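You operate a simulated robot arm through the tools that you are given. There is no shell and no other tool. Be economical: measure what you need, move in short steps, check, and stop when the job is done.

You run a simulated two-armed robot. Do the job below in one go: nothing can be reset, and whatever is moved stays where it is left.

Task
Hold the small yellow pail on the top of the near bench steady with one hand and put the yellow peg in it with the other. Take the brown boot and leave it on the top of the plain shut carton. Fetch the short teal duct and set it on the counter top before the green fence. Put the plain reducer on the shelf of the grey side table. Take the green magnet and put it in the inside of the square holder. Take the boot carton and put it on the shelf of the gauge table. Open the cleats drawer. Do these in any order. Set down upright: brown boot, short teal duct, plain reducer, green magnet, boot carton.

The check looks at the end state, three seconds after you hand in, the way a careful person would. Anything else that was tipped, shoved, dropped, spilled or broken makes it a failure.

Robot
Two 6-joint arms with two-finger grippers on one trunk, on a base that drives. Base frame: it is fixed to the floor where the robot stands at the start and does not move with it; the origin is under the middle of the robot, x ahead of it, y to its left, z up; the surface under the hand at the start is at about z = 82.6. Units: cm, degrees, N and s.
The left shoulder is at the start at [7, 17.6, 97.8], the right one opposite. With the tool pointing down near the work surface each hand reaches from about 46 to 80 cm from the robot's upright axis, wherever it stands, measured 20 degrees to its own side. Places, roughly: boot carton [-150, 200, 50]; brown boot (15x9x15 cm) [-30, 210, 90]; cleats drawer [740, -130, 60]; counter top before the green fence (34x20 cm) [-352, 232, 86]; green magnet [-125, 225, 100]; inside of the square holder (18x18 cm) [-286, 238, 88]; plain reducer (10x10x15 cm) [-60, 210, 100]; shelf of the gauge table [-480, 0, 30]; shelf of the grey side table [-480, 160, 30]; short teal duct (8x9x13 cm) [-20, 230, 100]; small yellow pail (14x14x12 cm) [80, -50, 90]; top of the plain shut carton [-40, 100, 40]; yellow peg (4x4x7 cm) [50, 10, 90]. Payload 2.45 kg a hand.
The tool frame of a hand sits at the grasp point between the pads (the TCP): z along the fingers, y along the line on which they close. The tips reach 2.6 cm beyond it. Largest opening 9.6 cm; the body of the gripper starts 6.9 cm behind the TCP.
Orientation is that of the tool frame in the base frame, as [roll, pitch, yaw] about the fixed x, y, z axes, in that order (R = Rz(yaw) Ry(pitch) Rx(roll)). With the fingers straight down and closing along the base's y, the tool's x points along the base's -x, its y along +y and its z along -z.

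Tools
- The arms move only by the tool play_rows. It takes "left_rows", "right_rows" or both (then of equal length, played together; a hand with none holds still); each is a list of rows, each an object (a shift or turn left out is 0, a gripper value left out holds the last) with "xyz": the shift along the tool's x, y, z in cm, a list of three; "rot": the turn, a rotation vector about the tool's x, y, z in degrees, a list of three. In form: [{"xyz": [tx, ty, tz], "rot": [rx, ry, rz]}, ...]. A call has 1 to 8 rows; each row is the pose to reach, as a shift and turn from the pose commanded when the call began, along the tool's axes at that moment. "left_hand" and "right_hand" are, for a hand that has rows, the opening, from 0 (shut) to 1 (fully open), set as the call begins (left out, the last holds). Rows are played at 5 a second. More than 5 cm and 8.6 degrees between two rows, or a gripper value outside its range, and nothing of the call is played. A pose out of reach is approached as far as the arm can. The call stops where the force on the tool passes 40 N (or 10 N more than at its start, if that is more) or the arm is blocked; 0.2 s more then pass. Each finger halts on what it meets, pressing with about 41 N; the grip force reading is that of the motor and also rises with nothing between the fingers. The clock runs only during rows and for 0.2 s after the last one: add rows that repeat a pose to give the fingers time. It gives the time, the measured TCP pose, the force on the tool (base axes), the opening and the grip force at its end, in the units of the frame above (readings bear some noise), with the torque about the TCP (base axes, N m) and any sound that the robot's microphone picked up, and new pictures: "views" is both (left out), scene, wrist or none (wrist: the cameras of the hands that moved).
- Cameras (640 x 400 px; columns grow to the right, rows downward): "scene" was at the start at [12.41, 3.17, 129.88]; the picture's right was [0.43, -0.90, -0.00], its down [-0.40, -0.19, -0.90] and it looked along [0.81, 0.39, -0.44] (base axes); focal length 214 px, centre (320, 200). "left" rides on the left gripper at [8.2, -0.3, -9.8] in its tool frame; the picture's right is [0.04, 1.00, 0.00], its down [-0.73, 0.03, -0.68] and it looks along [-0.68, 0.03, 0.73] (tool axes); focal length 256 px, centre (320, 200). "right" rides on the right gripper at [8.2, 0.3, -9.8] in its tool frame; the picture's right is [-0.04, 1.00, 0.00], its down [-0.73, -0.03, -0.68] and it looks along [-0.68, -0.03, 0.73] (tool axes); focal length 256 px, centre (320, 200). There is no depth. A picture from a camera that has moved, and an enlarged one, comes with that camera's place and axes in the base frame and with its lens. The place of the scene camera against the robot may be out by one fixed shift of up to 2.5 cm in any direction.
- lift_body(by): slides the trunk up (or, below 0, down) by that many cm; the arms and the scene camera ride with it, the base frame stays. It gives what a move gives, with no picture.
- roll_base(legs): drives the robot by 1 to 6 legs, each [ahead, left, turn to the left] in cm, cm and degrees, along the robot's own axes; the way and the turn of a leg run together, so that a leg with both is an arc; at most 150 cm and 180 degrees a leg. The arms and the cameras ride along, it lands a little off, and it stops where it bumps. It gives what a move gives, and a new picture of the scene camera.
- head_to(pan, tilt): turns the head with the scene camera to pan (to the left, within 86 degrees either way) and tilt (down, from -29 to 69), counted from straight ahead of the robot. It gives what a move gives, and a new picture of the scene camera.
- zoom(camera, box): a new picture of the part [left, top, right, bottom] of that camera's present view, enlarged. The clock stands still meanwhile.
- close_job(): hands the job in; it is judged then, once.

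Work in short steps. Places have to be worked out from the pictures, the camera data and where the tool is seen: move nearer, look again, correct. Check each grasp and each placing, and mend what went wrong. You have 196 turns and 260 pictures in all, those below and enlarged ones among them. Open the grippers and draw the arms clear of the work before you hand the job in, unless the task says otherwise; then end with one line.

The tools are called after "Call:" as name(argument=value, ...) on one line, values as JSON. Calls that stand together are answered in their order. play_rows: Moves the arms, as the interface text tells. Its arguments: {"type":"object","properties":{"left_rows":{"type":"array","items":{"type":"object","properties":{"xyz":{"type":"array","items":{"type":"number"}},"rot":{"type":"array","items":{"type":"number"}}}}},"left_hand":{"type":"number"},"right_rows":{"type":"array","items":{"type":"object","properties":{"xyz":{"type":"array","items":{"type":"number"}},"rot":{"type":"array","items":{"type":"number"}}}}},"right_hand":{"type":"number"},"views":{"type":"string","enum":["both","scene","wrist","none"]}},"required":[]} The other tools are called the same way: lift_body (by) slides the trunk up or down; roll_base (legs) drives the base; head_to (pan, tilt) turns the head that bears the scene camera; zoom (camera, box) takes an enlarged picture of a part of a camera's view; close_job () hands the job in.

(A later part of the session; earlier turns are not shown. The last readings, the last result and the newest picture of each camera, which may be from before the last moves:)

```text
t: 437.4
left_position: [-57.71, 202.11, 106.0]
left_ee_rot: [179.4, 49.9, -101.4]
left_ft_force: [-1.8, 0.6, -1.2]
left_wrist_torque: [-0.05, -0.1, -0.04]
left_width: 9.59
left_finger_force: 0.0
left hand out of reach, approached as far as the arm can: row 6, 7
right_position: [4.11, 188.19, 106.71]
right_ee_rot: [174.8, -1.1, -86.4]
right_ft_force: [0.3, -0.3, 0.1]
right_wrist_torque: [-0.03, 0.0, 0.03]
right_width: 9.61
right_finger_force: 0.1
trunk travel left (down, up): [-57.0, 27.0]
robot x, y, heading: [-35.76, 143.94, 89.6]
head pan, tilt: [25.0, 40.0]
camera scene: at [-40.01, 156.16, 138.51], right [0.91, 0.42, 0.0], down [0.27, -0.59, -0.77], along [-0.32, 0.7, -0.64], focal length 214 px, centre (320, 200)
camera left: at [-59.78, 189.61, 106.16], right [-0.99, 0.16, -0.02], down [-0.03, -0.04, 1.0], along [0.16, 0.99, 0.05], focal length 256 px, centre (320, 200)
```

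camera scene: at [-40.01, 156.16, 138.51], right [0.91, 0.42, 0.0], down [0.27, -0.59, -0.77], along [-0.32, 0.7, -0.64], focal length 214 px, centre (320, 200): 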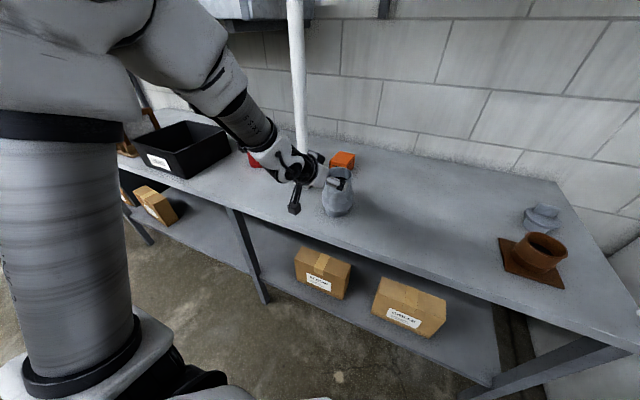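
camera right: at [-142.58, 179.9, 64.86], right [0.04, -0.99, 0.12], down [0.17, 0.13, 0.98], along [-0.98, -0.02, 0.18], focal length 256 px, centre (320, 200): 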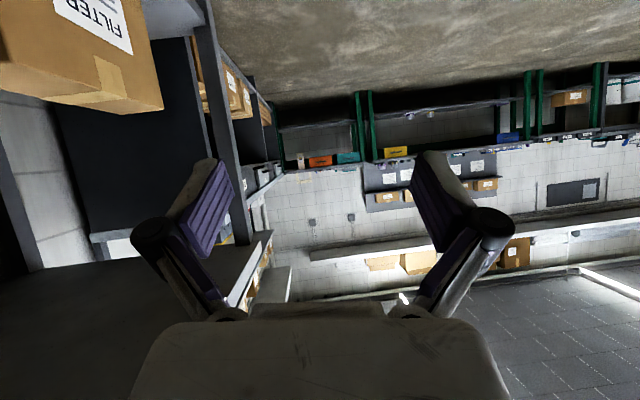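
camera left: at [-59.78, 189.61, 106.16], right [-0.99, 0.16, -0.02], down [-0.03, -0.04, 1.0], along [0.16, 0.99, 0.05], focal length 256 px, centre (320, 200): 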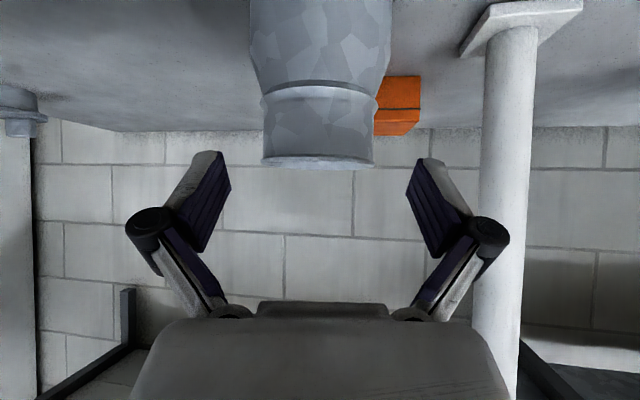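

The collar (z 99–104) is centred in view. I advance along the tool axis to grip at z≈101.5.

Call:
play_rows(left_rows=[{"xyz": [-0.2, 0, 2.5]}, {"xyz": [-0.4, 0.1, 5]}, {"xyz": [-0.7, 0.1, 7.8]}, {"xyz": [-0.7, 0.1, 7.8]}], views="wrist")

```text
t: 438.4
left_position: [-56.76, 208.4, 101.82]
left_ee_rot: [179.8, 50.1, -100.5]
left_ft_force: [0.4, -0.7, 0.0]
left_wrist_torque: [-0.01, 0.0, 0.0]
left_width: 9.59
left_finger_force: 0.1
right_position: [4.12, 188.06, 106.87]
right_ee_rot: [174.9, -1.1, -86.5]
right_ft_force: [0.5, -0.1, -0.5]
right_wrist_torque: [0.05, 0.0, -0.01]
right_width: 9.6
right_finger_force: 0.0
trunk travel left (down, up): [-57.0, 27.0]
robot x, y, heading: [-35.73, 143.98, 89.3]
head pan, tilt: [25.0, 40.0]
camera left: at [-58.62, 195.79, 101.81], right [-0.99, 0.15, -0.03], down [-0.04, -0.04, 1.0], along [0.15, 0.99, 0.05], focal length 256 px, centre (320, 200)
```

left: 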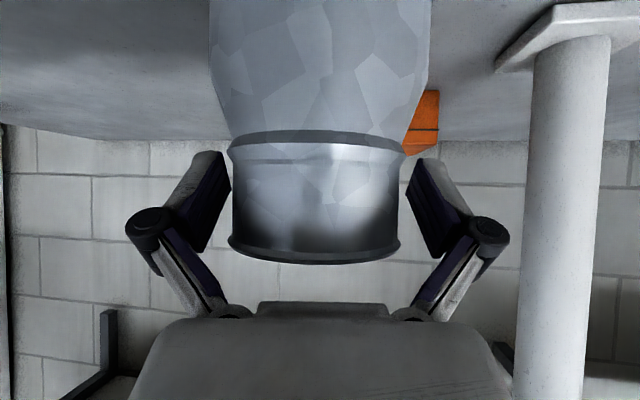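

The collar is between the fingers. I close and lift.

Call:
play_rows(left_rows=[{"xyz": [0, 0, 0]}, {"xyz": [0, 0, 0]}, {"xyz": [0, 0, 0]}], left_hand=0, views="none")

Call:
lift_body(by=14)

Call:
zoom(camera="scene", box=[160, 80, 480, 280])

```text
t: 439.1
left_position: [-56.71, 208.37, 101.69]
left_ee_rot: [179.6, 50.3, -100.6]
left_ft_force: [-0.8, 0.2, 4.6]
left_wrist_torque: [0.21, 0.16, 0.0]
left_width: 8.03
left_finger_force: 41.1
right_position: [4.11, 188.07, 106.72]
right_ee_rot: [174.9, -1.1, -86.6]
right_ft_force: [-0.6, 1.3, -0.4]
right_wrist_torque: [-0.04, -0.04, -0.01]
right_width: 9.61
right_finger_force: 0.2
trunk travel left (down, up): [-57.0, 27.0]
robot x, y, heading: [-35.37, 144.47, 89.5]
head pan, tilt: [25.0, 40.0]
```

```text
t: 440.8
left_position: [-56.73, 208.45, 115.63]
left_ee_rot: [179.9, 50.0, -100.5]
left_ft_force: [-0.5, -0.4, -1.7]
left_wrist_torque: [0.01, 0.03, 0.01]
left_width: 8.02
left_finger_force: 40.7
right_position: [4.05, 188.21, 120.72]
right_ee_rot: [174.9, -1.2, -86.4]
right_ft_force: [-0.2, -0.3, -0.3]
right_wrist_torque: [-0.02, 0.03, -0.01]
right_width: 9.58
right_finger_force: 0.1
trunk travel left (down, up): [-71.0, 13.0]
robot x, y, heading: [-35.39, 143.99, 89.6]
head pan, tilt: [25.0, 40.0]
```

```text
2.00 times, centred on (320, 180) of scene
camera zoom: at [-39.98, 156.09, 152.51], right [0.91, 0.42, 0.0], down [0.27, -0.58, -0.77], along [-0.32, 0.7, -0.64], focal length 429 px, centre (320, 240)
```

zoom: 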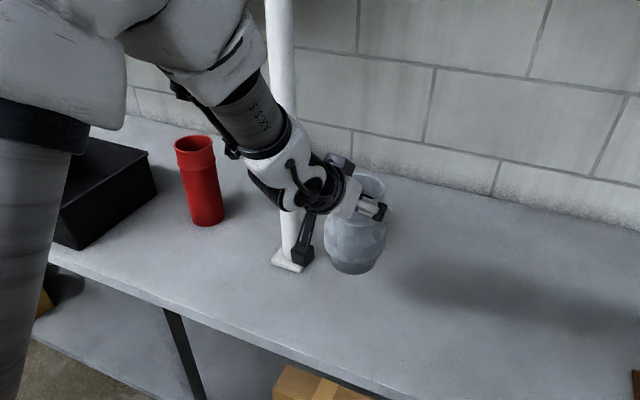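

The reducer is held. I pull it in slightly, move forward a little and turn west, then drive toward the side table.

Call:
play_rows(left_rows=[{"xyz": [1.9, -0.6, -2.3]}, {"xyz": [3.8, -1.2, -4.5]}, {"xyz": [3.8, -1.2, -4.5]}], views="none")

Call:
roll_base(legs=[[7, 0, 0], [0, 0, 90.5], [130, 0, 0], [130, 0, 0]])

```text
t: 441.6
left_position: [-56.48, 202.43, 115.67]
left_ee_rot: [179.8, 49.9, -100.6]
left_ft_force: [0.9, 0.9, -2.8]
left_wrist_torque: [-0.01, -0.01, 0.02]
left_width: 8.0
left_finger_force: 41.0
right_position: [4.02, 188.39, 120.66]
right_ee_rot: [174.8, -1.2, -86.7]
right_ft_force: [0.3, -0.2, -0.7]
right_wrist_torque: [-0.03, 0.0, -0.01]
right_width: 9.59
right_finger_force: 0.0
trunk travel left (down, up): [-71.0, 13.0]
robot x, y, heading: [-35.92, 143.64, 89.4]
head pan, tilt: [25.0, 40.0]
```

```text
t: 449.4
left_position: [-145.41, 128.17, 115.55]
left_ee_rot: [180.0, 50.0, -9.6]
left_ft_force: [0.0, 0.6, -2.3]
left_wrist_torque: [-0.01, -0.04, 0.01]
left_width: 7.98
left_finger_force: 40.7
right_position: [-131.99, 189.04, 120.7]
right_ee_rot: [175.0, -1.1, 4.2]
right_ft_force: [0.6, 0.3, 0.3]
right_wrist_torque: [0.01, -0.01, -0.02]
right_width: 9.6
right_finger_force: 0.0
trunk travel left (down, up): [-71.0, 13.0]
robot x, y, heading: [-87.25, 150.23, -179.4]
head pan, tilt: [25.0, 40.0]
stopped in leg 3: the robot was blocked; the commanded pose is now the measured one
camera scene: at [-101.02, 145.4, 152.5], right [-0.43, 0.9, 0.0], down [0.58, 0.28, -0.76], along [-0.69, -0.33, -0.64], focal length 214 px, centre (320, 200)
```

scene: 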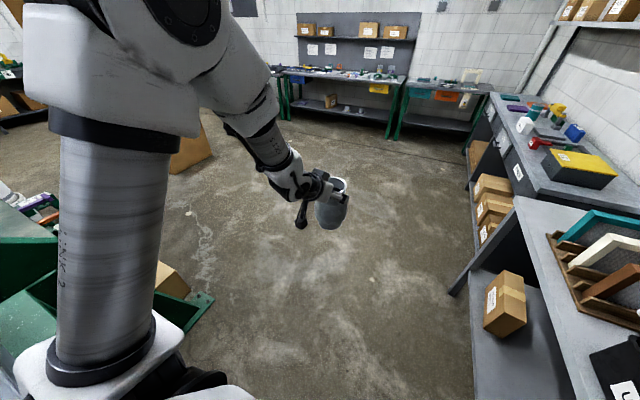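

Something blocked the drive – likely my right elbow near the wall unit, since that arm is spread wide. I shift south and check the unit.

Call:
roll_base(legs=[[3, 10, 0]])

Call:
head_to(pan=-70, tilt=10)

```text
t: 450.5
left_position: [-146.6, 121.68, 115.83]
left_ee_rot: [-180.0, 50.3, -8.6]
left_ft_force: [-0.3, 0.7, -2.8]
left_wrist_torque: [-0.04, -0.02, 0.03]
left_width: 7.99
left_finger_force: 41.1
right_position: [-134.11, 182.62, 121.2]
right_ee_rot: [174.9, -0.8, 5.1]
right_ft_force: [1.5, 0.3, 0.5]
right_wrist_torque: [-0.02, 0.17, -0.02]
right_width: 9.6
right_finger_force: 0.0
trunk travel left (down, up): [-71.0, 13.0]
robot x, y, heading: [-89.51, 144.93, -178.7]
head pan, tilt: [25.0, 40.0]
camera scene: at [-102.27, 139.45, 152.59], right [-0.44, 0.9, 0.01], down [0.57, 0.29, -0.77], along [-0.69, -0.34, -0.64], focal length 214 px, centre (320, 200)
```

scene: 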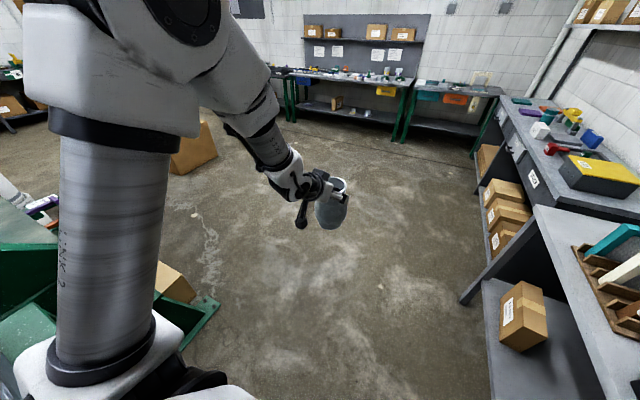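

```text
t: 452.2
left_position: [-146.97, 121.95, 115.66]
left_ee_rot: [179.8, 50.1, -8.6]
left_ft_force: [-0.4, 0.1, -2.1]
left_wrist_torque: [0.01, 0.02, -0.01]
left_width: 8.01
left_finger_force: 41.7
right_position: [-134.61, 183.0, 120.76]
right_ee_rot: [174.9, -1.1, 5.1]
right_ft_force: [-0.7, 0.1, 0.0]
right_wrist_torque: [0.04, -0.01, 0.0]
right_width: 9.6
right_finger_force: 0.0
trunk travel left (down, up): [-71.0, 13.0]
robot x, y, heading: [-89.4, 145.1, -178.7]
head pan, tilt: [-70.0, 10.0]
camera scene: at [-98.69, 152.37, 157.3], right [0.93, 0.36, 0.0], down [0.06, -0.16, -0.98], along [-0.36, 0.92, -0.17], focal length 214 px, centre (320, 200)
```

scene: 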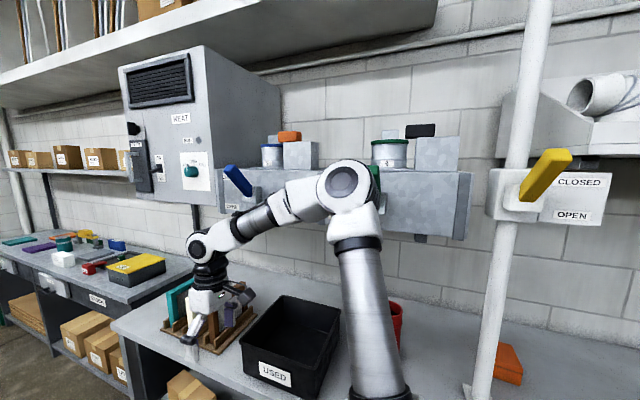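

I bring the right hand inward to draw its elbow away from the wall unit, and look again.

Call:
play_rows(right_rows=[{"xyz": [-1, 4.5, 0]}, {"xyz": [-2, 9, 0]}, {"xyz": [-3, 13.5, 0]}, {"xyz": [-4, 18, 0]}, {"xyz": [-5, 22, 0]}], views="scene")

```text
t: 453.4
left_position: [-147.04, 121.72, 115.48]
left_ee_rot: [179.9, 50.0, -8.7]
left_ft_force: [-0.3, 1.0, -2.8]
left_wrist_torque: [0.0, 0.03, -0.04]
left_width: 7.98
left_finger_force: 41.4
right_position: [-137.74, 160.42, 122.55]
right_ee_rot: [175.0, -1.2, 5.1]
right_ft_force: [0.1, -0.1, 1.0]
right_wrist_torque: [0.02, 0.01, 0.02]
right_width: 9.62
right_finger_force: 0.0
trunk travel left (down, up): [-71.0, 13.0]
robot x, y, heading: [-89.44, 144.68, -178.8]
head pan, tilt: [-70.0, 10.0]
camera scene: at [-98.75, 152.1, 157.31], right [0.93, 0.36, 0.0], down [0.06, -0.16, -0.99], along [-0.36, 0.92, -0.17], focal length 214 px, centre (320, 200)
```

scene: 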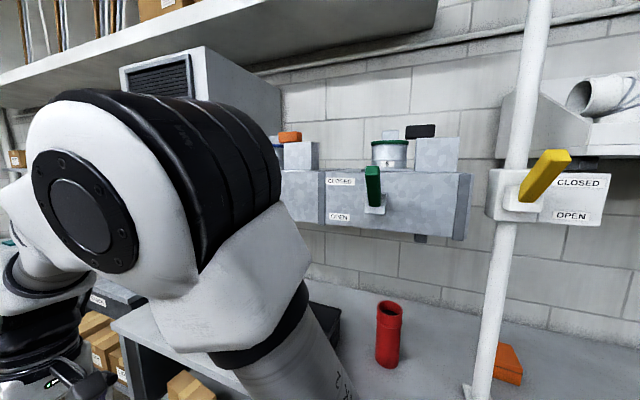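

The green handle is unchanged at CLOSED. I drive west to the side table.

Call:
roll_base(legs=[[130, 3, 0], [130, -18, -1]])

Call:
head_to(pan=5, tilt=35)

```text
t: 466.1
left_position: [-406.99, 130.29, 115.56]
left_ee_rot: [179.8, 50.0, -8.9]
left_ft_force: [0.2, -0.8, -2.0]
left_wrist_torque: [-0.01, 0.01, -0.02]
left_width: 7.99
left_finger_force: 41.4
right_position: [-397.75, 169.06, 122.66]
right_ee_rot: [174.8, -1.0, 5.0]
right_ft_force: [-0.5, -0.6, 0.3]
right_wrist_torque: [0.0, 0.0, 0.05]
right_width: 9.65
right_finger_force: 0.0
trunk travel left (down, up): [-71.0, 13.0]
robot x, y, heading: [-349.3, 152.88, -178.4]
head pan, tilt: [-70.0, 10.0]
camera scene: at [-358.67, 160.6, 157.3], right [0.93, 0.36, 0.0], down [0.06, -0.16, -0.98], along [-0.36, 0.92, -0.17], focal length 214 px, centre (320, 200)
```

scene: 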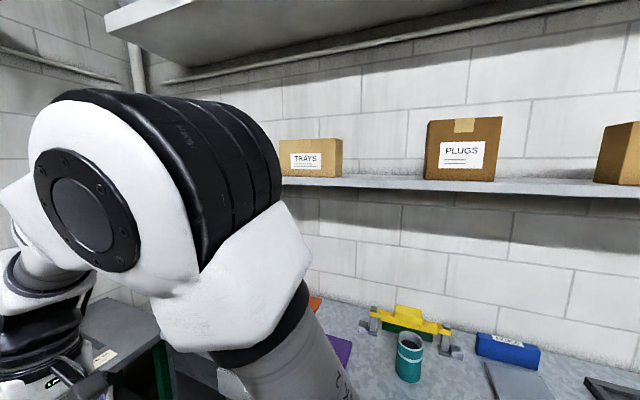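

```text
t: 467.6
left_position: [-406.93, 130.24, 115.57]
left_ee_rot: [179.7, 50.0, -8.9]
left_ft_force: [0.5, 0.1, -2.5]
left_wrist_torque: [-0.01, -0.04, 0.0]
left_width: 7.96
left_finger_force: 41.1
right_position: [-397.66, 169.1, 122.69]
right_ee_rot: [174.9, -1.0, 5.0]
right_ft_force: [-0.8, 0.9, -1.1]
right_wrist_torque: [-0.05, 0.0, -0.02]
right_width: 9.58
right_finger_force: 0.1
trunk travel left (down, up): [-71.0, 13.0]
robot x, y, heading: [-349.45, 153.07, -178.8]
head pan, tilt: [5.0, 35.0]
camera scene: at [-364.1, 150.99, 153.28], right [-0.11, 0.99, 0.0], down [0.57, 0.06, -0.82], along [-0.81, -0.09, -0.57], focal length 214 px, centre (320, 200)
```

scene: 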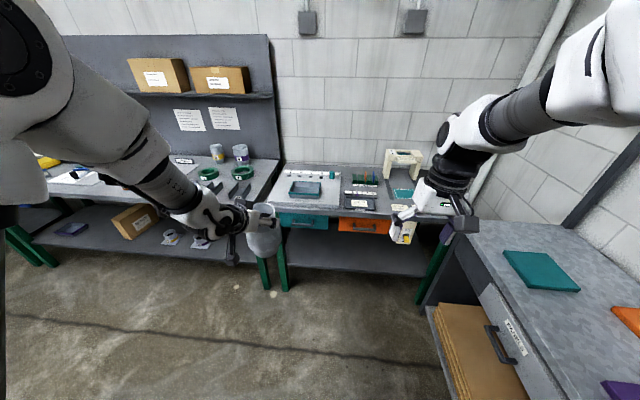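

The side table's shelf is empty. I shift right 17 cm, lower the trunk so the reducer is just above shelf level, then go closer.

Call:
roll_base(legs=[[0, -17, -1.2]])

Call:
lift_body(by=-40)

Call:
lift_body(by=-27)

Call:
roll_base(legs=[[38, 0, 0]])

```text
t: 469.1
left_position: [-407.71, 148.46, 115.42]
left_ee_rot: [180.0, 50.0, -10.1]
left_ft_force: [0.2, -0.3, -2.0]
left_wrist_torque: [0.0, 0.02, -0.02]
left_width: 7.99
left_finger_force: 40.7
right_position: [-397.6, 186.99, 122.79]
right_ee_rot: [174.8, -0.9, 3.8]
right_ft_force: [-0.6, -0.4, 0.0]
right_wrist_torque: [0.01, 0.0, -0.03]
right_width: 9.61
right_finger_force: 0.1
trunk travel left (down, up): [-71.0, 13.0]
robot x, y, heading: [-349.45, 169.94, -179.9]
head pan, tilt: [5.0, 35.0]
camera scene: at [-364.3, 168.08, 153.27], right [-0.09, 1.0, 0.0], down [0.57, 0.05, -0.82], along [-0.82, -0.07, -0.57], focal length 214 px, centre (320, 200)
```

scene: 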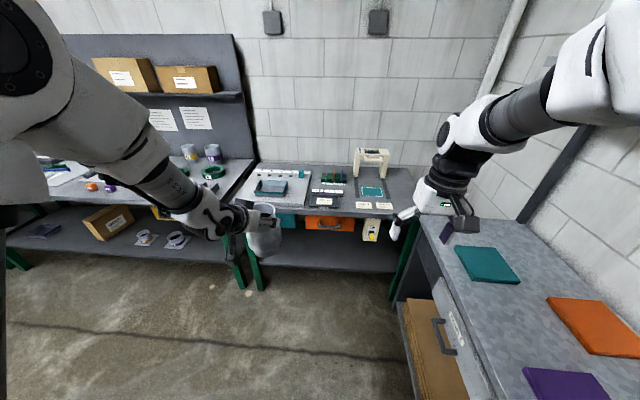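

```text
t: 472.9
left_position: [-407.78, 148.6, 75.54]
left_ee_rot: [179.8, 50.0, -10.1]
left_ft_force: [-0.3, 0.4, -2.2]
left_wrist_torque: [-0.01, 0.0, 0.01]
left_width: 7.98
left_finger_force: 40.9
right_position: [-397.48, 187.26, 82.71]
right_ee_rot: [174.8, -0.9, 3.8]
right_ft_force: [-0.3, 0.5, -0.4]
right_wrist_torque: [0.02, -0.02, 0.01]
right_width: 9.6
right_finger_force: 0.0
trunk travel left (down, up): [-31.0, 53.0]
robot x, y, heading: [-349.73, 169.88, -179.8]
head pan, tilt: [5.0, 35.0]
```

```text
t: 475.7
left_position: [-407.6, 148.55, 48.62]
left_ee_rot: [179.9, 50.0, -10.1]
left_ft_force: [-1.1, 0.5, -2.1]
left_wrist_torque: [-0.01, 0.02, 0.01]
left_width: 7.98
left_finger_force: 41.5
right_position: [-397.56, 187.21, 55.67]
right_ee_rot: [174.8, -1.0, 3.8]
right_ft_force: [0.5, -0.9, 0.3]
right_wrist_torque: [0.02, 0.02, -0.02]
right_width: 9.58
right_finger_force: 0.0
trunk travel left (down, up): [-4.0, 80.0]
robot x, y, heading: [-349.46, 170.01, -179.9]
head pan, tilt: [5.0, 35.0]
```

```text
t: 478.1
left_position: [-445.75, 148.82, 48.56]
left_ee_rot: [179.8, 50.0, -10.4]
left_ft_force: [0.5, -0.2, -2.2]
left_wrist_torque: [-0.03, -0.03, -0.01]
left_width: 7.96
left_finger_force: 41.0
right_position: [-435.46, 187.38, 55.72]
right_ee_rot: [174.8, -1.0, 3.7]
right_ft_force: [0.5, -0.1, -0.8]
right_wrist_torque: [0.01, 0.01, -0.02]
right_width: 9.62
right_finger_force: 0.0
trunk travel left (down, up): [-4.0, 80.0]
robot x, y, heading: [-387.52, 169.8, 179.5]
head pan, tilt: [5.0, 35.0]
camera scene: at [-402.34, 168.48, 86.27], right [-0.08, 1.0, 0.0], down [0.57, 0.05, -0.82], along [-0.82, -0.07, -0.57], focal length 214 px, centre (320, 200)
```

scene: 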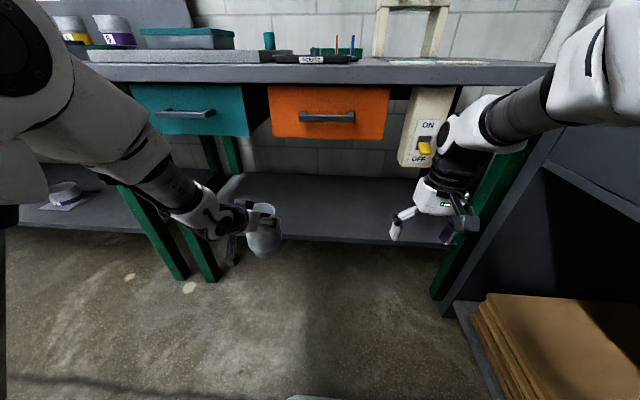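

I check the left wrist view for the shelf edge height before moving in.

Call:
zoom(camera="left", box=[0, 0, 640, 400])

Call:
zoom(camera="scene", box=[180, 140, 360, 290])

```text
1.00 times, centred on (320, 200) of left (not enlarged: the box is as wide or as high as the picture)
camera zoom: at [-433.11, 146.98, 48.71], right [-0.15, -0.99, -0.03], down [0.04, -0.04, 1.0], along [-0.99, 0.15, 0.05], focal length 256 px, centre (320, 200)
```

zoom: 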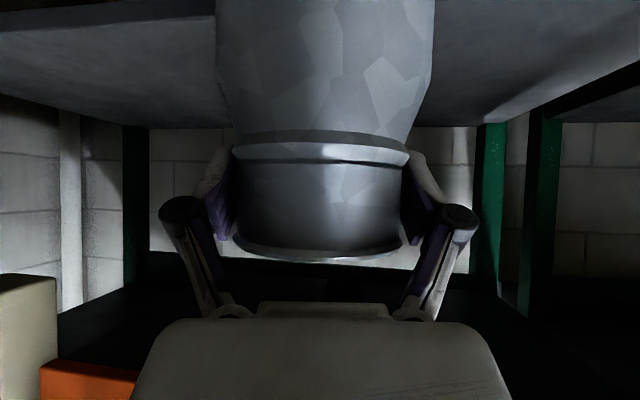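

```text
2.67 times, centred on (270, 215) of scene
camera zoom: at [-402.34, 168.48, 86.27], right [-0.08, 1.0, 0.0], down [0.57, 0.05, -0.82], along [-0.82, -0.07, -0.57], focal length 572 px, centre (453, 160)
```

zoom: 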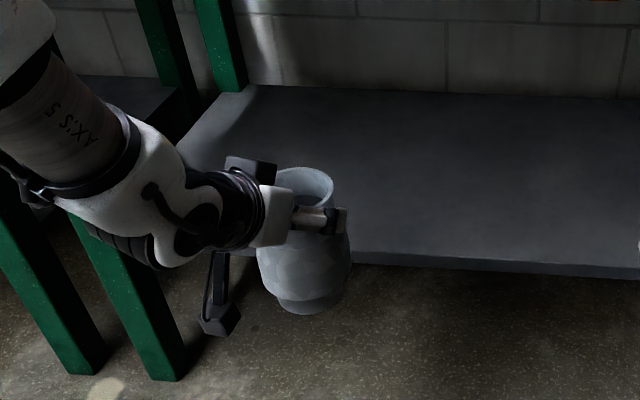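

Shelf z≈30–31, front edge x≈−459. I extend the left arm 22 cm forward with the reducer about 4 cm above the shelf.

Call:
play_rows(left_rows=[{"xyz": [-2.6, 0.8, 3.4]}, {"xyz": [-5.2, 1.6, 6.9]}, {"xyz": [-7.9, 2.4, 10.3]}, {"xyz": [-10.5, 3.2, 13.8]}, {"xyz": [-13.1, 4, 17.2]}, {"xyz": [-13.1, 4, 17.2]}], views="both")

```text
t: 479.5
left_position: [-467.78, 148.73, 47.6]
left_ee_rot: [179.7, 49.9, -10.3]
left_ft_force: [-0.4, 0.2, -1.8]
left_wrist_torque: [-0.03, -0.02, 0.0]
left_width: 7.97
left_finger_force: 40.8
right_position: [-435.62, 187.24, 55.71]
right_ee_rot: [174.9, -1.0, 3.6]
right_ft_force: [-0.9, -0.4, -0.1]
right_wrist_torque: [0.01, -0.02, 0.0]
right_width: 9.59
right_finger_force: 0.1
trunk travel left (down, up): [-4.0, 80.0]
robot x, y, heading: [-387.59, 169.78, 180.0]
head pan, tilt: [5.0, 35.0]
camera scene: at [-402.35, 168.48, 86.27], right [-0.08, 1.0, 0.0], down [0.57, 0.05, -0.82], along [-0.82, -0.07, -0.57], focal length 214 px, centre (320, 200)
camera left: at [-455.09, 146.82, 47.67], right [-0.15, -0.99, -0.03], down [0.04, -0.03, 1.0], along [-0.99, 0.15, 0.05], focal length 256 px, centre (320, 200)
```

scene: 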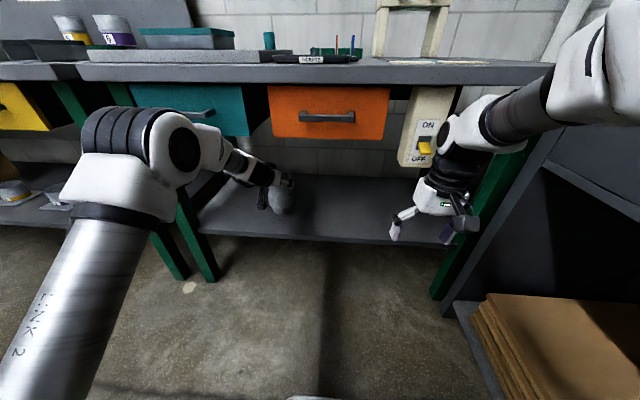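
left: 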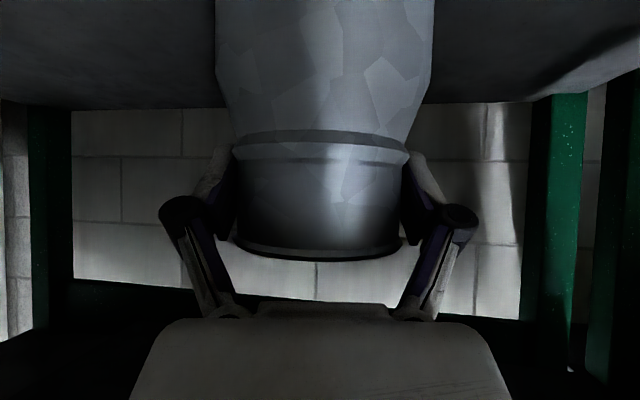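

The reducer is above the shelf, well inside. I lower gently.

Call:
play_rows(left_rows=[{"xyz": [0.8, 0, 0.6]}, {"xyz": [1.5, 0, 1.3]}, {"xyz": [2, 0, 1.7]}, {"xyz": [2.5, 0, 2.1]}, {"xyz": [2.9, 0, 2.4]}, {"xyz": [3.2, 0, 2.7]}, {"xyz": [3.5, 0, 2.95]}], views="none")

```text
t: 481.1
left_position: [-467.86, 148.73, 43.83]
left_ee_rot: [179.5, 50.5, -10.3]
left_ft_force: [-1.2, -3.5, 26.9]
left_wrist_torque: [0.05, -0.13, 0.19]
left_width: 7.96
left_finger_force: 40.5
right_position: [-435.31, 187.31, 55.95]
right_ee_rot: [174.8, -0.8, 3.7]
right_ft_force: [1.0, -0.1, -1.1]
right_wrist_torque: [0.01, -0.02, 0.0]
right_width: 9.59
right_finger_force: 0.1
trunk travel left (down, up): [-4.0, 80.0]
robot x, y, heading: [-387.58, 170.04, 180.0]
head pan, tilt: [5.0, 35.0]
```

Contact. I ease off, open, and withdraw along the tool axis.

Call:
play_rows(left_rows=[{"xyz": [-0.4, 0, -0.3]}, {"xyz": [-0.4, 0, -0.3]}], views="none")

Call:
play_rows(left_rows=[{"xyz": [0, 0, 0]}, {"xyz": [0, 0, 0]}, {"xyz": [0, 0, -2.5]}, {"xyz": [0.5, 0, -6]}, {"xyz": [2.5, 0, -10]}, {"xyz": [5, 0, -14]}, {"xyz": [8, 0, -17.5]}], left_hand=1, views="both")

```text
t: 481.7
left_position: [-467.71, 148.6, 43.83]
left_ee_rot: [179.7, 50.0, -10.3]
left_ft_force: [-5.5, -1.9, 17.3]
left_wrist_torque: [0.14, 0.9, 0.18]
left_width: 7.96
left_finger_force: 40.6
right_position: [-435.42, 187.46, 55.87]
right_ee_rot: [174.9, -1.0, 3.6]
right_ft_force: [0.5, -1.0, -0.2]
right_wrist_torque: [0.0, 0.01, -0.01]
right_width: 9.62
right_finger_force: 0.0
trunk travel left (down, up): [-4.0, 80.0]
robot x, y, heading: [-387.5, 169.9, 179.6]
head pan, tilt: [5.0, 35.0]
```

```text
t: 483.3
left_position: [-449.58, 145.59, 48.8]
left_ee_rot: [-179.8, 49.8, -10.0]
left_ft_force: [0.3, 0.0, -0.5]
left_wrist_torque: [0.0, 0.02, 0.01]
left_width: 9.57
left_finger_force: 0.0
right_position: [-435.43, 187.37, 55.73]
right_ee_rot: [174.8, -1.0, 3.6]
right_ft_force: [-0.1, 0.4, 0.6]
right_wrist_torque: [0.0, -0.01, 0.04]
right_width: 9.6
right_finger_force: 0.2
trunk travel left (down, up): [-4.0, 80.0]
robot x, y, heading: [-387.53, 169.81, 179.6]
head pan, tilt: [5.0, 35.0]
camera scene: at [-402.31, 168.49, 86.28], right [-0.08, 1.0, 0.0], down [0.57, 0.05, -0.82], along [-0.82, -0.07, -0.57], focal length 214 px, centre (320, 200)
camera left: at [-436.84, 143.74, 48.9], right [-0.15, -0.99, -0.03], down [0.04, -0.04, 1.0], along [-0.99, 0.15, 0.04], focal length 256 px, centre (320, 200)
```

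scene: 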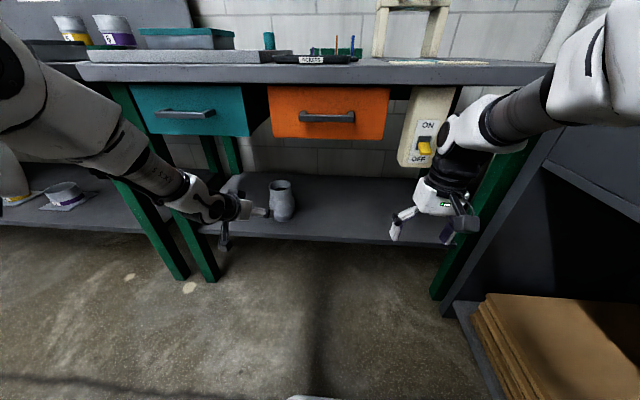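
left: 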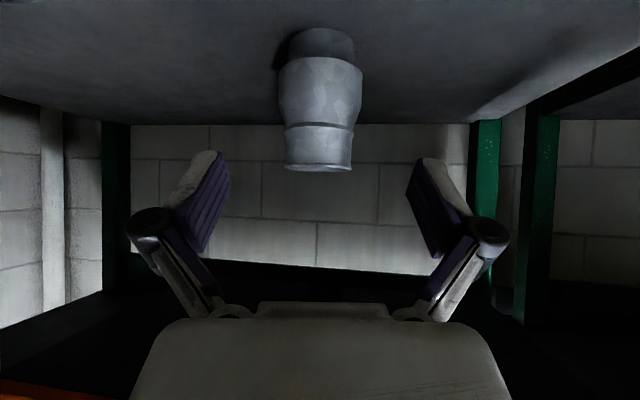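

The reducer stands upright on the side table's shelf. Now the cleats drawer far to the east: I back off, un-tilt the left hand, and raise the trunk for travel.

Call:
roll_base(legs=[[-45, 15, 0]])

Call:
play_rows(left_rows=[{"xyz": [1.3, -0.5, -1], "rot": [0, 7.2, 0]}, {"xyz": [2.6, -1, -2], "rot": [0, 14.4, 0]}, {"xyz": [3.9, -1.5, -3], "rot": [0, 21.6, 0]}, {"xyz": [5.2, -2, -4], "rot": [0, 28.8, 0]}, {"xyz": [6.5, -2.5, -5], "rot": [0, 36, 0]}, {"xyz": [7.5, -3, -6], "rot": [0, 43.2, 0]}, {"xyz": [8.5, -3.5, -7], "rot": [0, 50, 0]}], views="none")

Call:
lift_body(by=40)

Call:
lift_body(by=25)

Call:
roll_base(legs=[[0, 0, 180], [130, 0, 0], [130, 0, 0], [130, 0, 0]])

```text
t: 486.1
left_position: [-404.56, 130.48, 48.69]
left_ee_rot: [-179.8, 49.8, -9.9]
left_ft_force: [-0.1, -0.2, -0.1]
left_wrist_torque: [0.02, 0.0, 0.0]
left_width: 9.6
left_finger_force: 0.0
right_position: [-390.67, 172.3, 55.7]
right_ee_rot: [174.8, -1.0, 3.9]
right_ft_force: [0.6, -0.5, -0.4]
right_wrist_torque: [-0.01, -0.01, 0.04]
right_width: 9.62
right_finger_force: 0.0
trunk travel left (down, up): [-4.0, 80.0]
robot x, y, heading: [-342.77, 155.31, 180.0]
head pan, tilt: [5.0, 35.0]
camera scene: at [-357.42, 153.51, 86.28], right [-0.09, 1.0, 0.0], down [0.57, 0.05, -0.82], along [-0.82, -0.07, -0.57], focal length 214 px, centre (320, 200)
```

scene: 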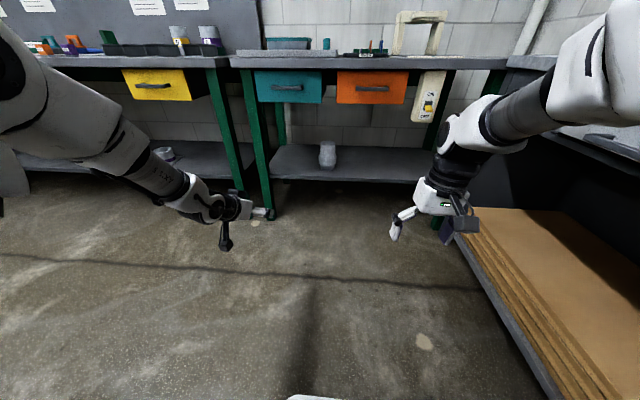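

```text
t: 487.7
left_position: [-393.2, 131.98, 46.77]
left_ee_rot: [-179.8, -0.3, -10.0]
left_ft_force: [0.4, 0.2, 0.1]
left_wrist_torque: [-0.02, -0.01, -0.03]
left_width: 9.62
left_finger_force: 0.1
left hand out of reach, approached as far as the arm can: row 2, 3, 4
right_position: [-390.6, 172.25, 55.76]
right_ee_rot: [174.8, -1.0, 3.9]
right_ft_force: [-0.3, 0.8, -0.2]
right_wrist_torque: [0.0, 0.02, 0.01]
right_width: 9.58
right_finger_force: 0.0
trunk travel left (down, up): [-4.0, 80.0]
robot x, y, heading: [-342.78, 155.16, -180.1]
head pan, tilt: [5.0, 35.0]
```

```text
t: 491.5
left_position: [-393.26, 132.08, 86.86]
left_ee_rot: [-179.9, -0.2, -10.0]
left_ft_force: [0.0, 0.1, 0.6]
left_wrist_torque: [0.0, 0.0, -0.03]
left_width: 9.59
left_finger_force: 0.0
right_position: [-390.71, 172.36, 95.67]
right_ee_rot: [174.8, -1.0, 3.9]
right_ft_force: [0.5, -0.1, 0.3]
right_wrist_torque: [-0.02, 0.0, -0.01]
right_width: 9.61
right_finger_force: 0.1
trunk travel left (down, up): [-44.0, 40.0]
robot x, y, heading: [-342.78, 155.31, 179.9]
head pan, tilt: [5.0, 35.0]
```

```text
t: 494.1
left_position: [-393.34, 131.96, 111.85]
left_ee_rot: [-179.9, -0.2, -10.1]
left_ft_force: [0.0, 0.1, 0.0]
left_wrist_torque: [0.03, -0.04, 0.0]
left_width: 9.58
left_finger_force: 0.0
right_position: [-390.59, 172.3, 120.61]
right_ee_rot: [174.8, -1.0, 3.7]
right_ft_force: [-1.0, -0.3, -0.3]
right_wrist_torque: [-0.02, -0.02, 0.01]
right_width: 9.62
right_finger_force: 0.0
trunk travel left (down, up): [-69.0, 15.0]
robot x, y, heading: [-342.74, 154.98, 180.3]
head pan, tilt: [5.0, 35.0]
```

```text
t: 520.3
left_position: [98.67, 178.77, 111.74]
left_ee_rot: [-179.8, -0.2, 170.5]
left_ft_force: [-0.2, 0.2, -0.5]
left_wrist_torque: [-0.05, -0.01, -0.01]
left_width: 9.58
left_finger_force: 0.1
right_position: [96.4, 138.64, 120.76]
right_ee_rot: [174.9, -1.0, -175.7]
right_ft_force: [-0.4, 0.5, 0.8]
right_wrist_torque: [-0.02, -0.01, -0.01]
right_width: 9.59
right_finger_force: 0.1
trunk travel left (down, up): [-69.0, 15.0]
robot x, y, heading: [48.35, 155.28, 0.3]
head pan, tilt: [5.0, 35.0]
camera scene: at [61.23, 155.45, 151.28], right [0.1, -1.0, 0.0], down [-0.57, -0.06, -0.82], along [0.82, 0.08, -0.57], focal length 214 px, centre (320, 200)
```

scene: 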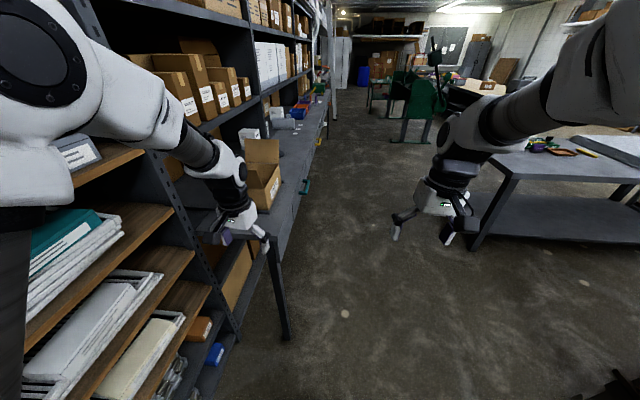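

I move to the aisle centre and drive further east, then look ahead.

Call:
roll_base(legs=[[0, -45, 0], [130, 0, 0], [120, 0, 0]])

Call:
head_to(pan=-20, tilt=15)

```text
t: 534.8
left_position: [346.68, 139.55, 111.8]
left_ee_rot: [-179.9, -0.2, 171.7]
left_ft_force: [-0.3, 0.2, 0.2]
left_wrist_torque: [0.02, -0.01, 0.01]
left_width: 9.61
left_finger_force: 0.0
right_position: [345.42, 99.39, 120.75]
right_ee_rot: [174.9, -1.0, -174.4]
right_ft_force: [0.3, 0.0, -0.2]
right_wrist_torque: [-0.01, 0.03, -0.03]
right_width: 9.6
right_finger_force: 0.0
trunk travel left (down, up): [-69.0, 15.0]
robot x, y, heading: [297.06, 115.14, 1.6]
head pan, tilt: [5.0, 35.0]
camera scene: at [309.83, 115.34, 151.28], right [0.12, -0.99, 0.0], down [-0.57, -0.07, -0.82], along [0.81, 0.1, -0.57], focal length 214 px, centre (320, 200)
```

scene: 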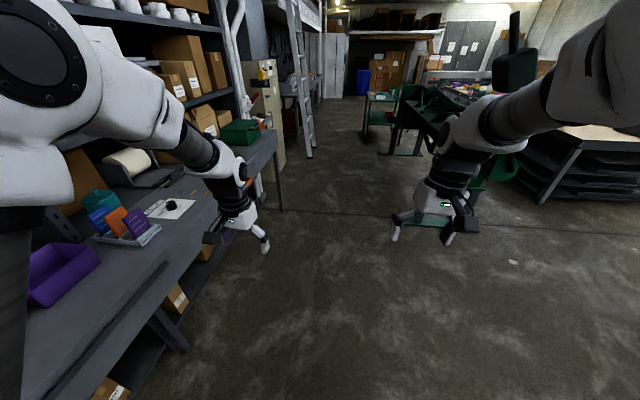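

```text
t: 535.6
left_position: [346.91, 139.56, 111.87]
left_ee_rot: [-179.9, -0.2, 171.7]
left_ft_force: [0.5, -0.1, 1.4]
left_wrist_torque: [0.01, -0.04, 0.01]
left_width: 9.61
left_finger_force: 0.2
right_position: [345.58, 99.21, 120.67]
right_ee_rot: [174.8, -1.0, -174.3]
right_ft_force: [-0.5, 0.0, 0.2]
right_wrist_torque: [-0.01, 0.01, -0.01]
right_width: 9.6
right_finger_force: 0.1
trunk travel left (down, up): [-69.0, 15.0]
robot x, y, heading: [297.19, 114.65, 1.6]
head pan, tilt: [-20.0, 15.0]
camera scene: at [310.0, 111.39, 154.47], right [-0.31, -0.95, 0.0], down [-0.25, 0.08, -0.97], along [0.92, -0.3, -0.26], focal length 214 px, centre (320, 200)
```

scene: 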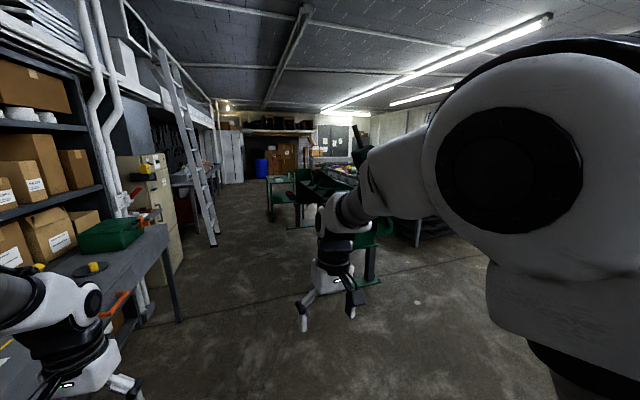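

I drive another 130 cm and look to the right-front for the drawer bench.

Call:
roll_base(legs=[[140, -5, -1.6]])

Call:
head_to(pan=-10, tilt=5)

```text
t: 542.6
left_position: [487.9, 134.62, 111.76]
left_ee_rot: [-179.8, -0.2, 169.7]
left_ft_force: [-0.5, -0.1, 0.0]
left_wrist_torque: [-0.03, -0.03, 0.0]
left_width: 9.57
left_finger_force: 0.0
right_position: [484.99, 94.42, 120.76]
right_ee_rot: [174.9, -1.0, -176.4]
right_ft_force: [0.3, 0.9, -0.1]
right_wrist_torque: [-0.01, 0.0, 0.02]
right_width: 9.63
right_finger_force: 0.0
trunk travel left (down, up): [-69.0, 15.0]
robot x, y, heading: [437.04, 111.67, -0.1]
head pan, tilt: [-20.0, 15.0]
camera scene: at [450.08, 107.81, 154.48], right [-0.35, -0.94, 0.0], down [-0.24, 0.09, -0.97], along [0.91, -0.33, -0.26], focal length 214 px, centre (320, 200)
```

scene: 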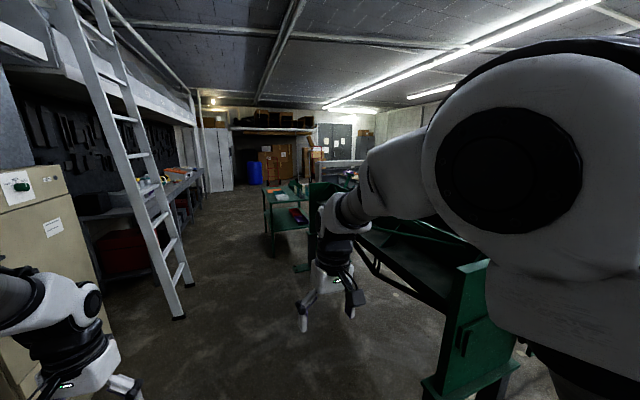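

```text
t: 543.4
left_position: [487.85, 134.69, 111.8]
left_ee_rot: [-179.9, -0.2, 169.8]
left_ft_force: [-0.4, 0.1, -0.1]
left_wrist_torque: [0.03, 0.0, 0.02]
left_width: 9.61
left_finger_force: 0.0
right_position: [485.07, 94.37, 120.67]
right_ee_rot: [174.9, -1.0, -176.4]
right_ft_force: [0.1, -0.2, 0.6]
right_wrist_torque: [-0.04, -0.03, 0.02]
right_width: 9.61
right_finger_force: 0.1
trunk travel left (down, up): [-69.0, 15.0]
robot x, y, heading: [437.6, 111.78, 0.0]
head pan, tilt: [-10.0, 5.0]
camera scene: at [450.41, 109.4, 156.09], right [-0.18, -0.98, 0.0], down [-0.09, 0.02, -1.0], along [0.98, -0.18, -0.09], focal length 214 px, centre (320, 200)
```

scene: 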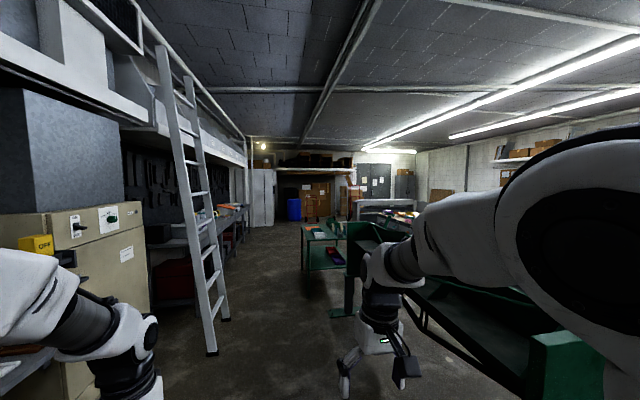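

I continue east past the machine and look right.

Call:
roll_base(legs=[[120, 6, 0], [85, 0, 0]])

Call:
head_to(pan=-80, tilt=15)

```text
t: 553.6
left_position: [693.74, 140.2, 111.75]
left_ee_rot: [-179.9, -0.2, 169.7]
left_ft_force: [0.3, 0.0, 0.1]
left_wrist_torque: [-0.02, 0.01, 0.01]
left_width: 9.57
left_finger_force: 0.1
right_position: [690.83, 99.77, 120.71]
right_ee_rot: [174.8, -1.0, -176.5]
right_ft_force: [-0.1, -0.2, -0.5]
right_wrist_torque: [0.01, 0.01, 0.03]
right_width: 9.6
right_finger_force: 0.0
trunk travel left (down, up): [-69.0, 15.0]
robot x, y, heading: [643.21, 117.51, -0.2]
head pan, tilt: [-10.0, 5.0]
camera scene: at [656.26, 114.91, 156.11], right [-0.18, -0.98, 0.0], down [-0.09, 0.02, -1.0], along [0.98, -0.18, -0.09], focal length 214 px, centre (320, 200)
```

scene: 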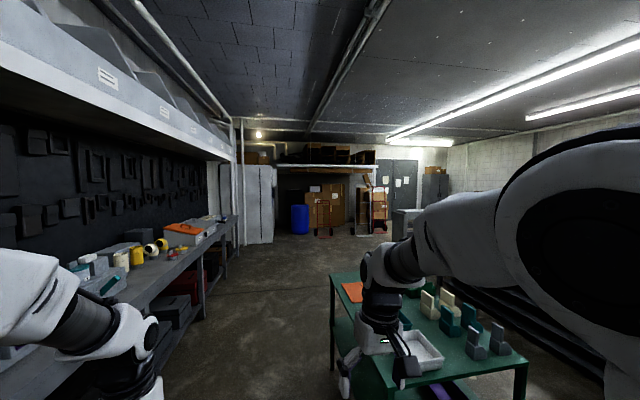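

```text
t: 555.0
left_position: [693.85, 140.15, 111.72]
left_ee_rot: [-179.9, -0.2, 169.6]
left_ft_force: [0.0, -0.5, -0.8]
left_wrist_torque: [-0.03, -0.01, 0.01]
left_width: 9.6
left_finger_force: 0.1
right_position: [690.94, 99.78, 120.73]
right_ee_rot: [174.7, -1.0, -176.6]
right_ft_force: [-0.4, -0.2, 0.0]
right_wrist_torque: [0.01, -0.04, 0.0]
right_width: 9.61
right_finger_force: 0.1
trunk travel left (down, up): [-69.0, 15.0]
robot x, y, heading: [643.08, 117.1, -0.4]
head pan, tilt: [-80.0, 15.0]
camera scene: at [648.87, 107.35, 154.48], right [-0.99, -0.17, 0.0], down [-0.04, 0.26, -0.97], along [0.16, -0.95, -0.26], focal length 214 px, centre (320, 200)
```

scene: 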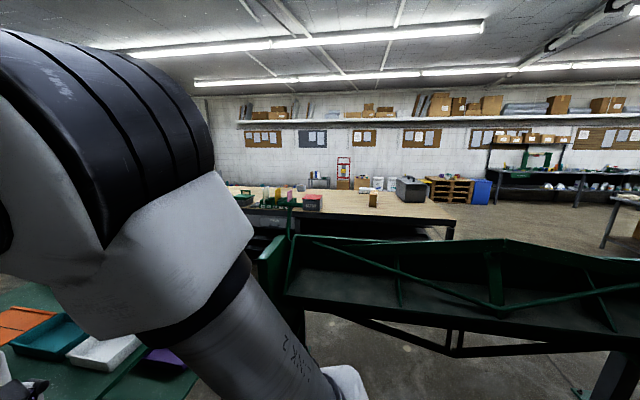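

The big wooden-topped table lies to the south (north edge y≈−97). I drive around the green cart on its east side and look.

Call:
roll_base(legs=[[100, 5, 0], [75, 0, 0], [0, 0, -90]])

Call:
head_to(pan=0, tilt=20)

```text
t: 567.7
left_position: [839.89, 70.88, 111.85]
left_ee_rot: [-179.9, -0.1, 79.0]
left_ft_force: [0.1, -0.9, 0.5]
left_wrist_torque: [0.03, -0.01, 0.0]
left_width: 9.62
left_finger_force: 0.1
right_position: [799.64, 74.0, 120.65]
right_ee_rot: [174.8, -1.1, 92.9]
right_ft_force: [0.0, -0.4, -0.1]
right_wrist_torque: [0.01, 0.01, 0.04]
right_width: 9.57
right_finger_force: 0.0
trunk travel left (down, up): [-69.0, 15.0]
robot x, y, heading: [817.7, 121.76, -90.7]
head pan, tilt: [-80.0, 15.0]
camera scene: at [807.48, 114.43, 154.48], right [-0.16, 0.99, 0.0], down [0.26, 0.04, -0.97], along [-0.95, -0.15, -0.26], focal length 214 px, centre (320, 200)
```

scene: 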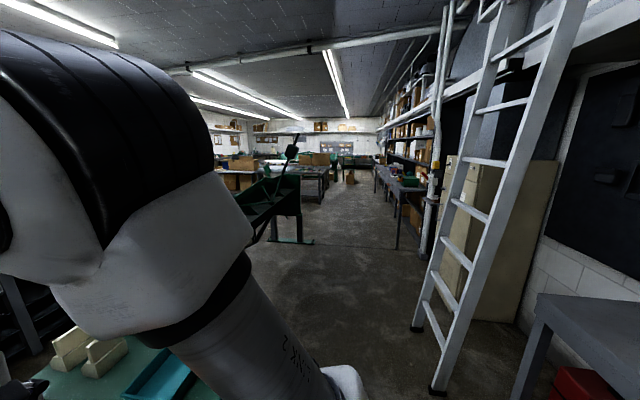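

```text
t: 569.2
left_position: [839.86, 70.76, 111.77]
left_ee_rot: [-179.9, -0.1, 79.0]
left_ft_force: [1.5, -0.3, -0.5]
left_wrist_torque: [0.01, 0.02, -0.04]
left_width: 9.59
left_finger_force: 0.1
right_position: [799.59, 74.08, 120.65]
right_ee_rot: [174.8, -1.0, 92.9]
right_ft_force: [0.2, 0.9, -0.5]
right_wrist_torque: [-0.02, 0.01, 0.02]
right_width: 9.58
right_finger_force: 0.1
trunk travel left (down, up): [-69.0, 15.0]
robot x, y, heading: [817.41, 122.11, -90.8]
head pan, tilt: [0.0, 20.0]
camera scene: at [816.54, 106.59, 153.67], right [-1.0, 0.02, 0.0], down [0.01, 0.34, -0.94], along [-0.02, -0.94, -0.34], focal length 214 px, centre (320, 200)
```

scene: 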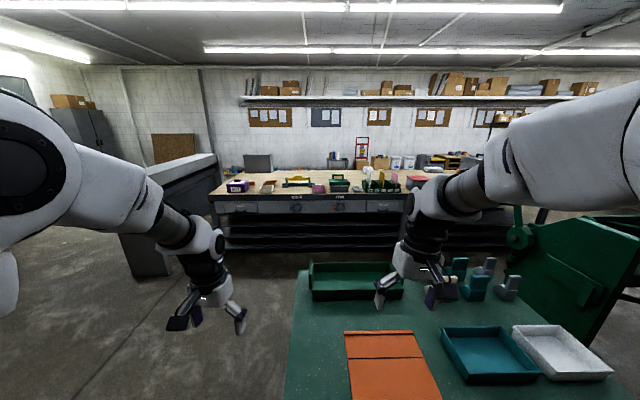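

I see drawer fronts on the big table's north side. I zoom to read the labels.

Call:
zoom(camera="scene", box=[200, 185, 420, 260])

```text
2.91 times, centred on (310, 222) of scene
camera zoom: at [816.54, 106.59, 153.67], right [-1.0, 0.02, 0.0], down [0.01, 0.34, -0.94], along [-0.02, -0.94, -0.34], focal length 624 px, centre (349, 134)
```

zoom: 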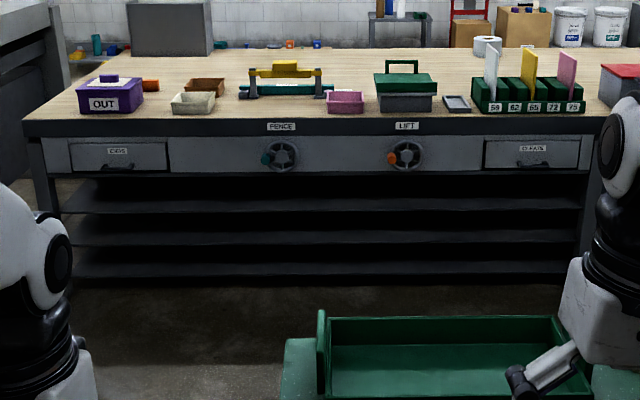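

The CLEATS drawer is the right one, at x≈739, front y≈−120, z≈63. I drive around the cart to stand before it.

Call:
roll_base(legs=[[0, 58, 0], [135, 0, 0.7], [0, -118, 0]])

Call:
head_to(pan=-15, tilt=40)

```text
t: 581.7
left_position: [842.78, -69.66, 111.62]
left_ee_rot: [-179.7, -0.2, 71.9]
left_ft_force: [0.0, 0.0, 0.2]
left_wrist_torque: [0.02, -0.01, 0.0]
left_width: 9.6
left_finger_force: 0.1
right_position: [803.34, -61.44, 120.74]
right_ee_rot: [174.8, -1.2, 85.7]
right_ft_force: [-0.6, -0.1, 0.2]
right_wrist_torque: [0.05, -0.03, -0.02]
right_width: 9.58
right_finger_force: 0.1
trunk travel left (down, up): [-69.0, 15.0]
robot x, y, heading: [826.85, -15.86, -97.8]
head pan, tilt: [0.0, 20.0]
stopped in leg 3: the robot was blocked; the commanded pose is now the measured one
camera scene: at [824.2, -31.46, 153.63], right [-0.99, 0.14, 0.0], down [0.05, 0.34, -0.94], along [-0.13, -0.93, -0.34], focal length 214 px, centre (320, 200)
```

scene: 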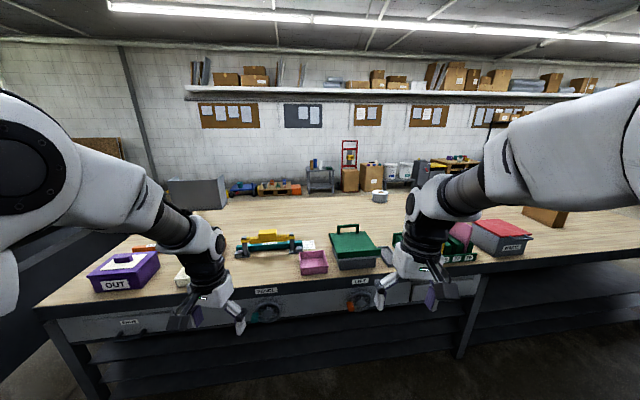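

```text
t: 582.5
left_position: [842.85, -69.54, 111.78]
left_ee_rot: [-179.8, -0.2, 71.8]
left_ft_force: [-0.4, 0.5, 0.0]
left_wrist_torque: [0.0, -0.04, 0.01]
left_width: 9.61
left_finger_force: 0.0
right_position: [803.25, -61.21, 120.68]
right_ee_rot: [174.8, -1.0, 85.7]
right_ft_force: [0.4, -0.2, 0.3]
right_wrist_torque: [0.0, -0.01, -0.03]
right_width: 9.59
right_finger_force: 0.0
trunk travel left (down, up): [-69.0, 15.0]
robot x, y, heading: [827.08, -16.13, -98.3]
head pan, tilt: [-15.0, 40.0]
camera scene: at [822.08, -29.7, 150.54], right [-0.92, 0.39, 0.0], down [0.25, 0.59, -0.77], along [-0.3, -0.71, -0.64], focal length 214 px, centre (320, 200)
```

scene: 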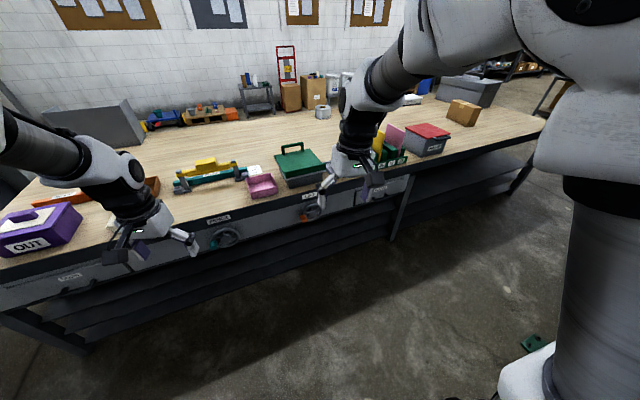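

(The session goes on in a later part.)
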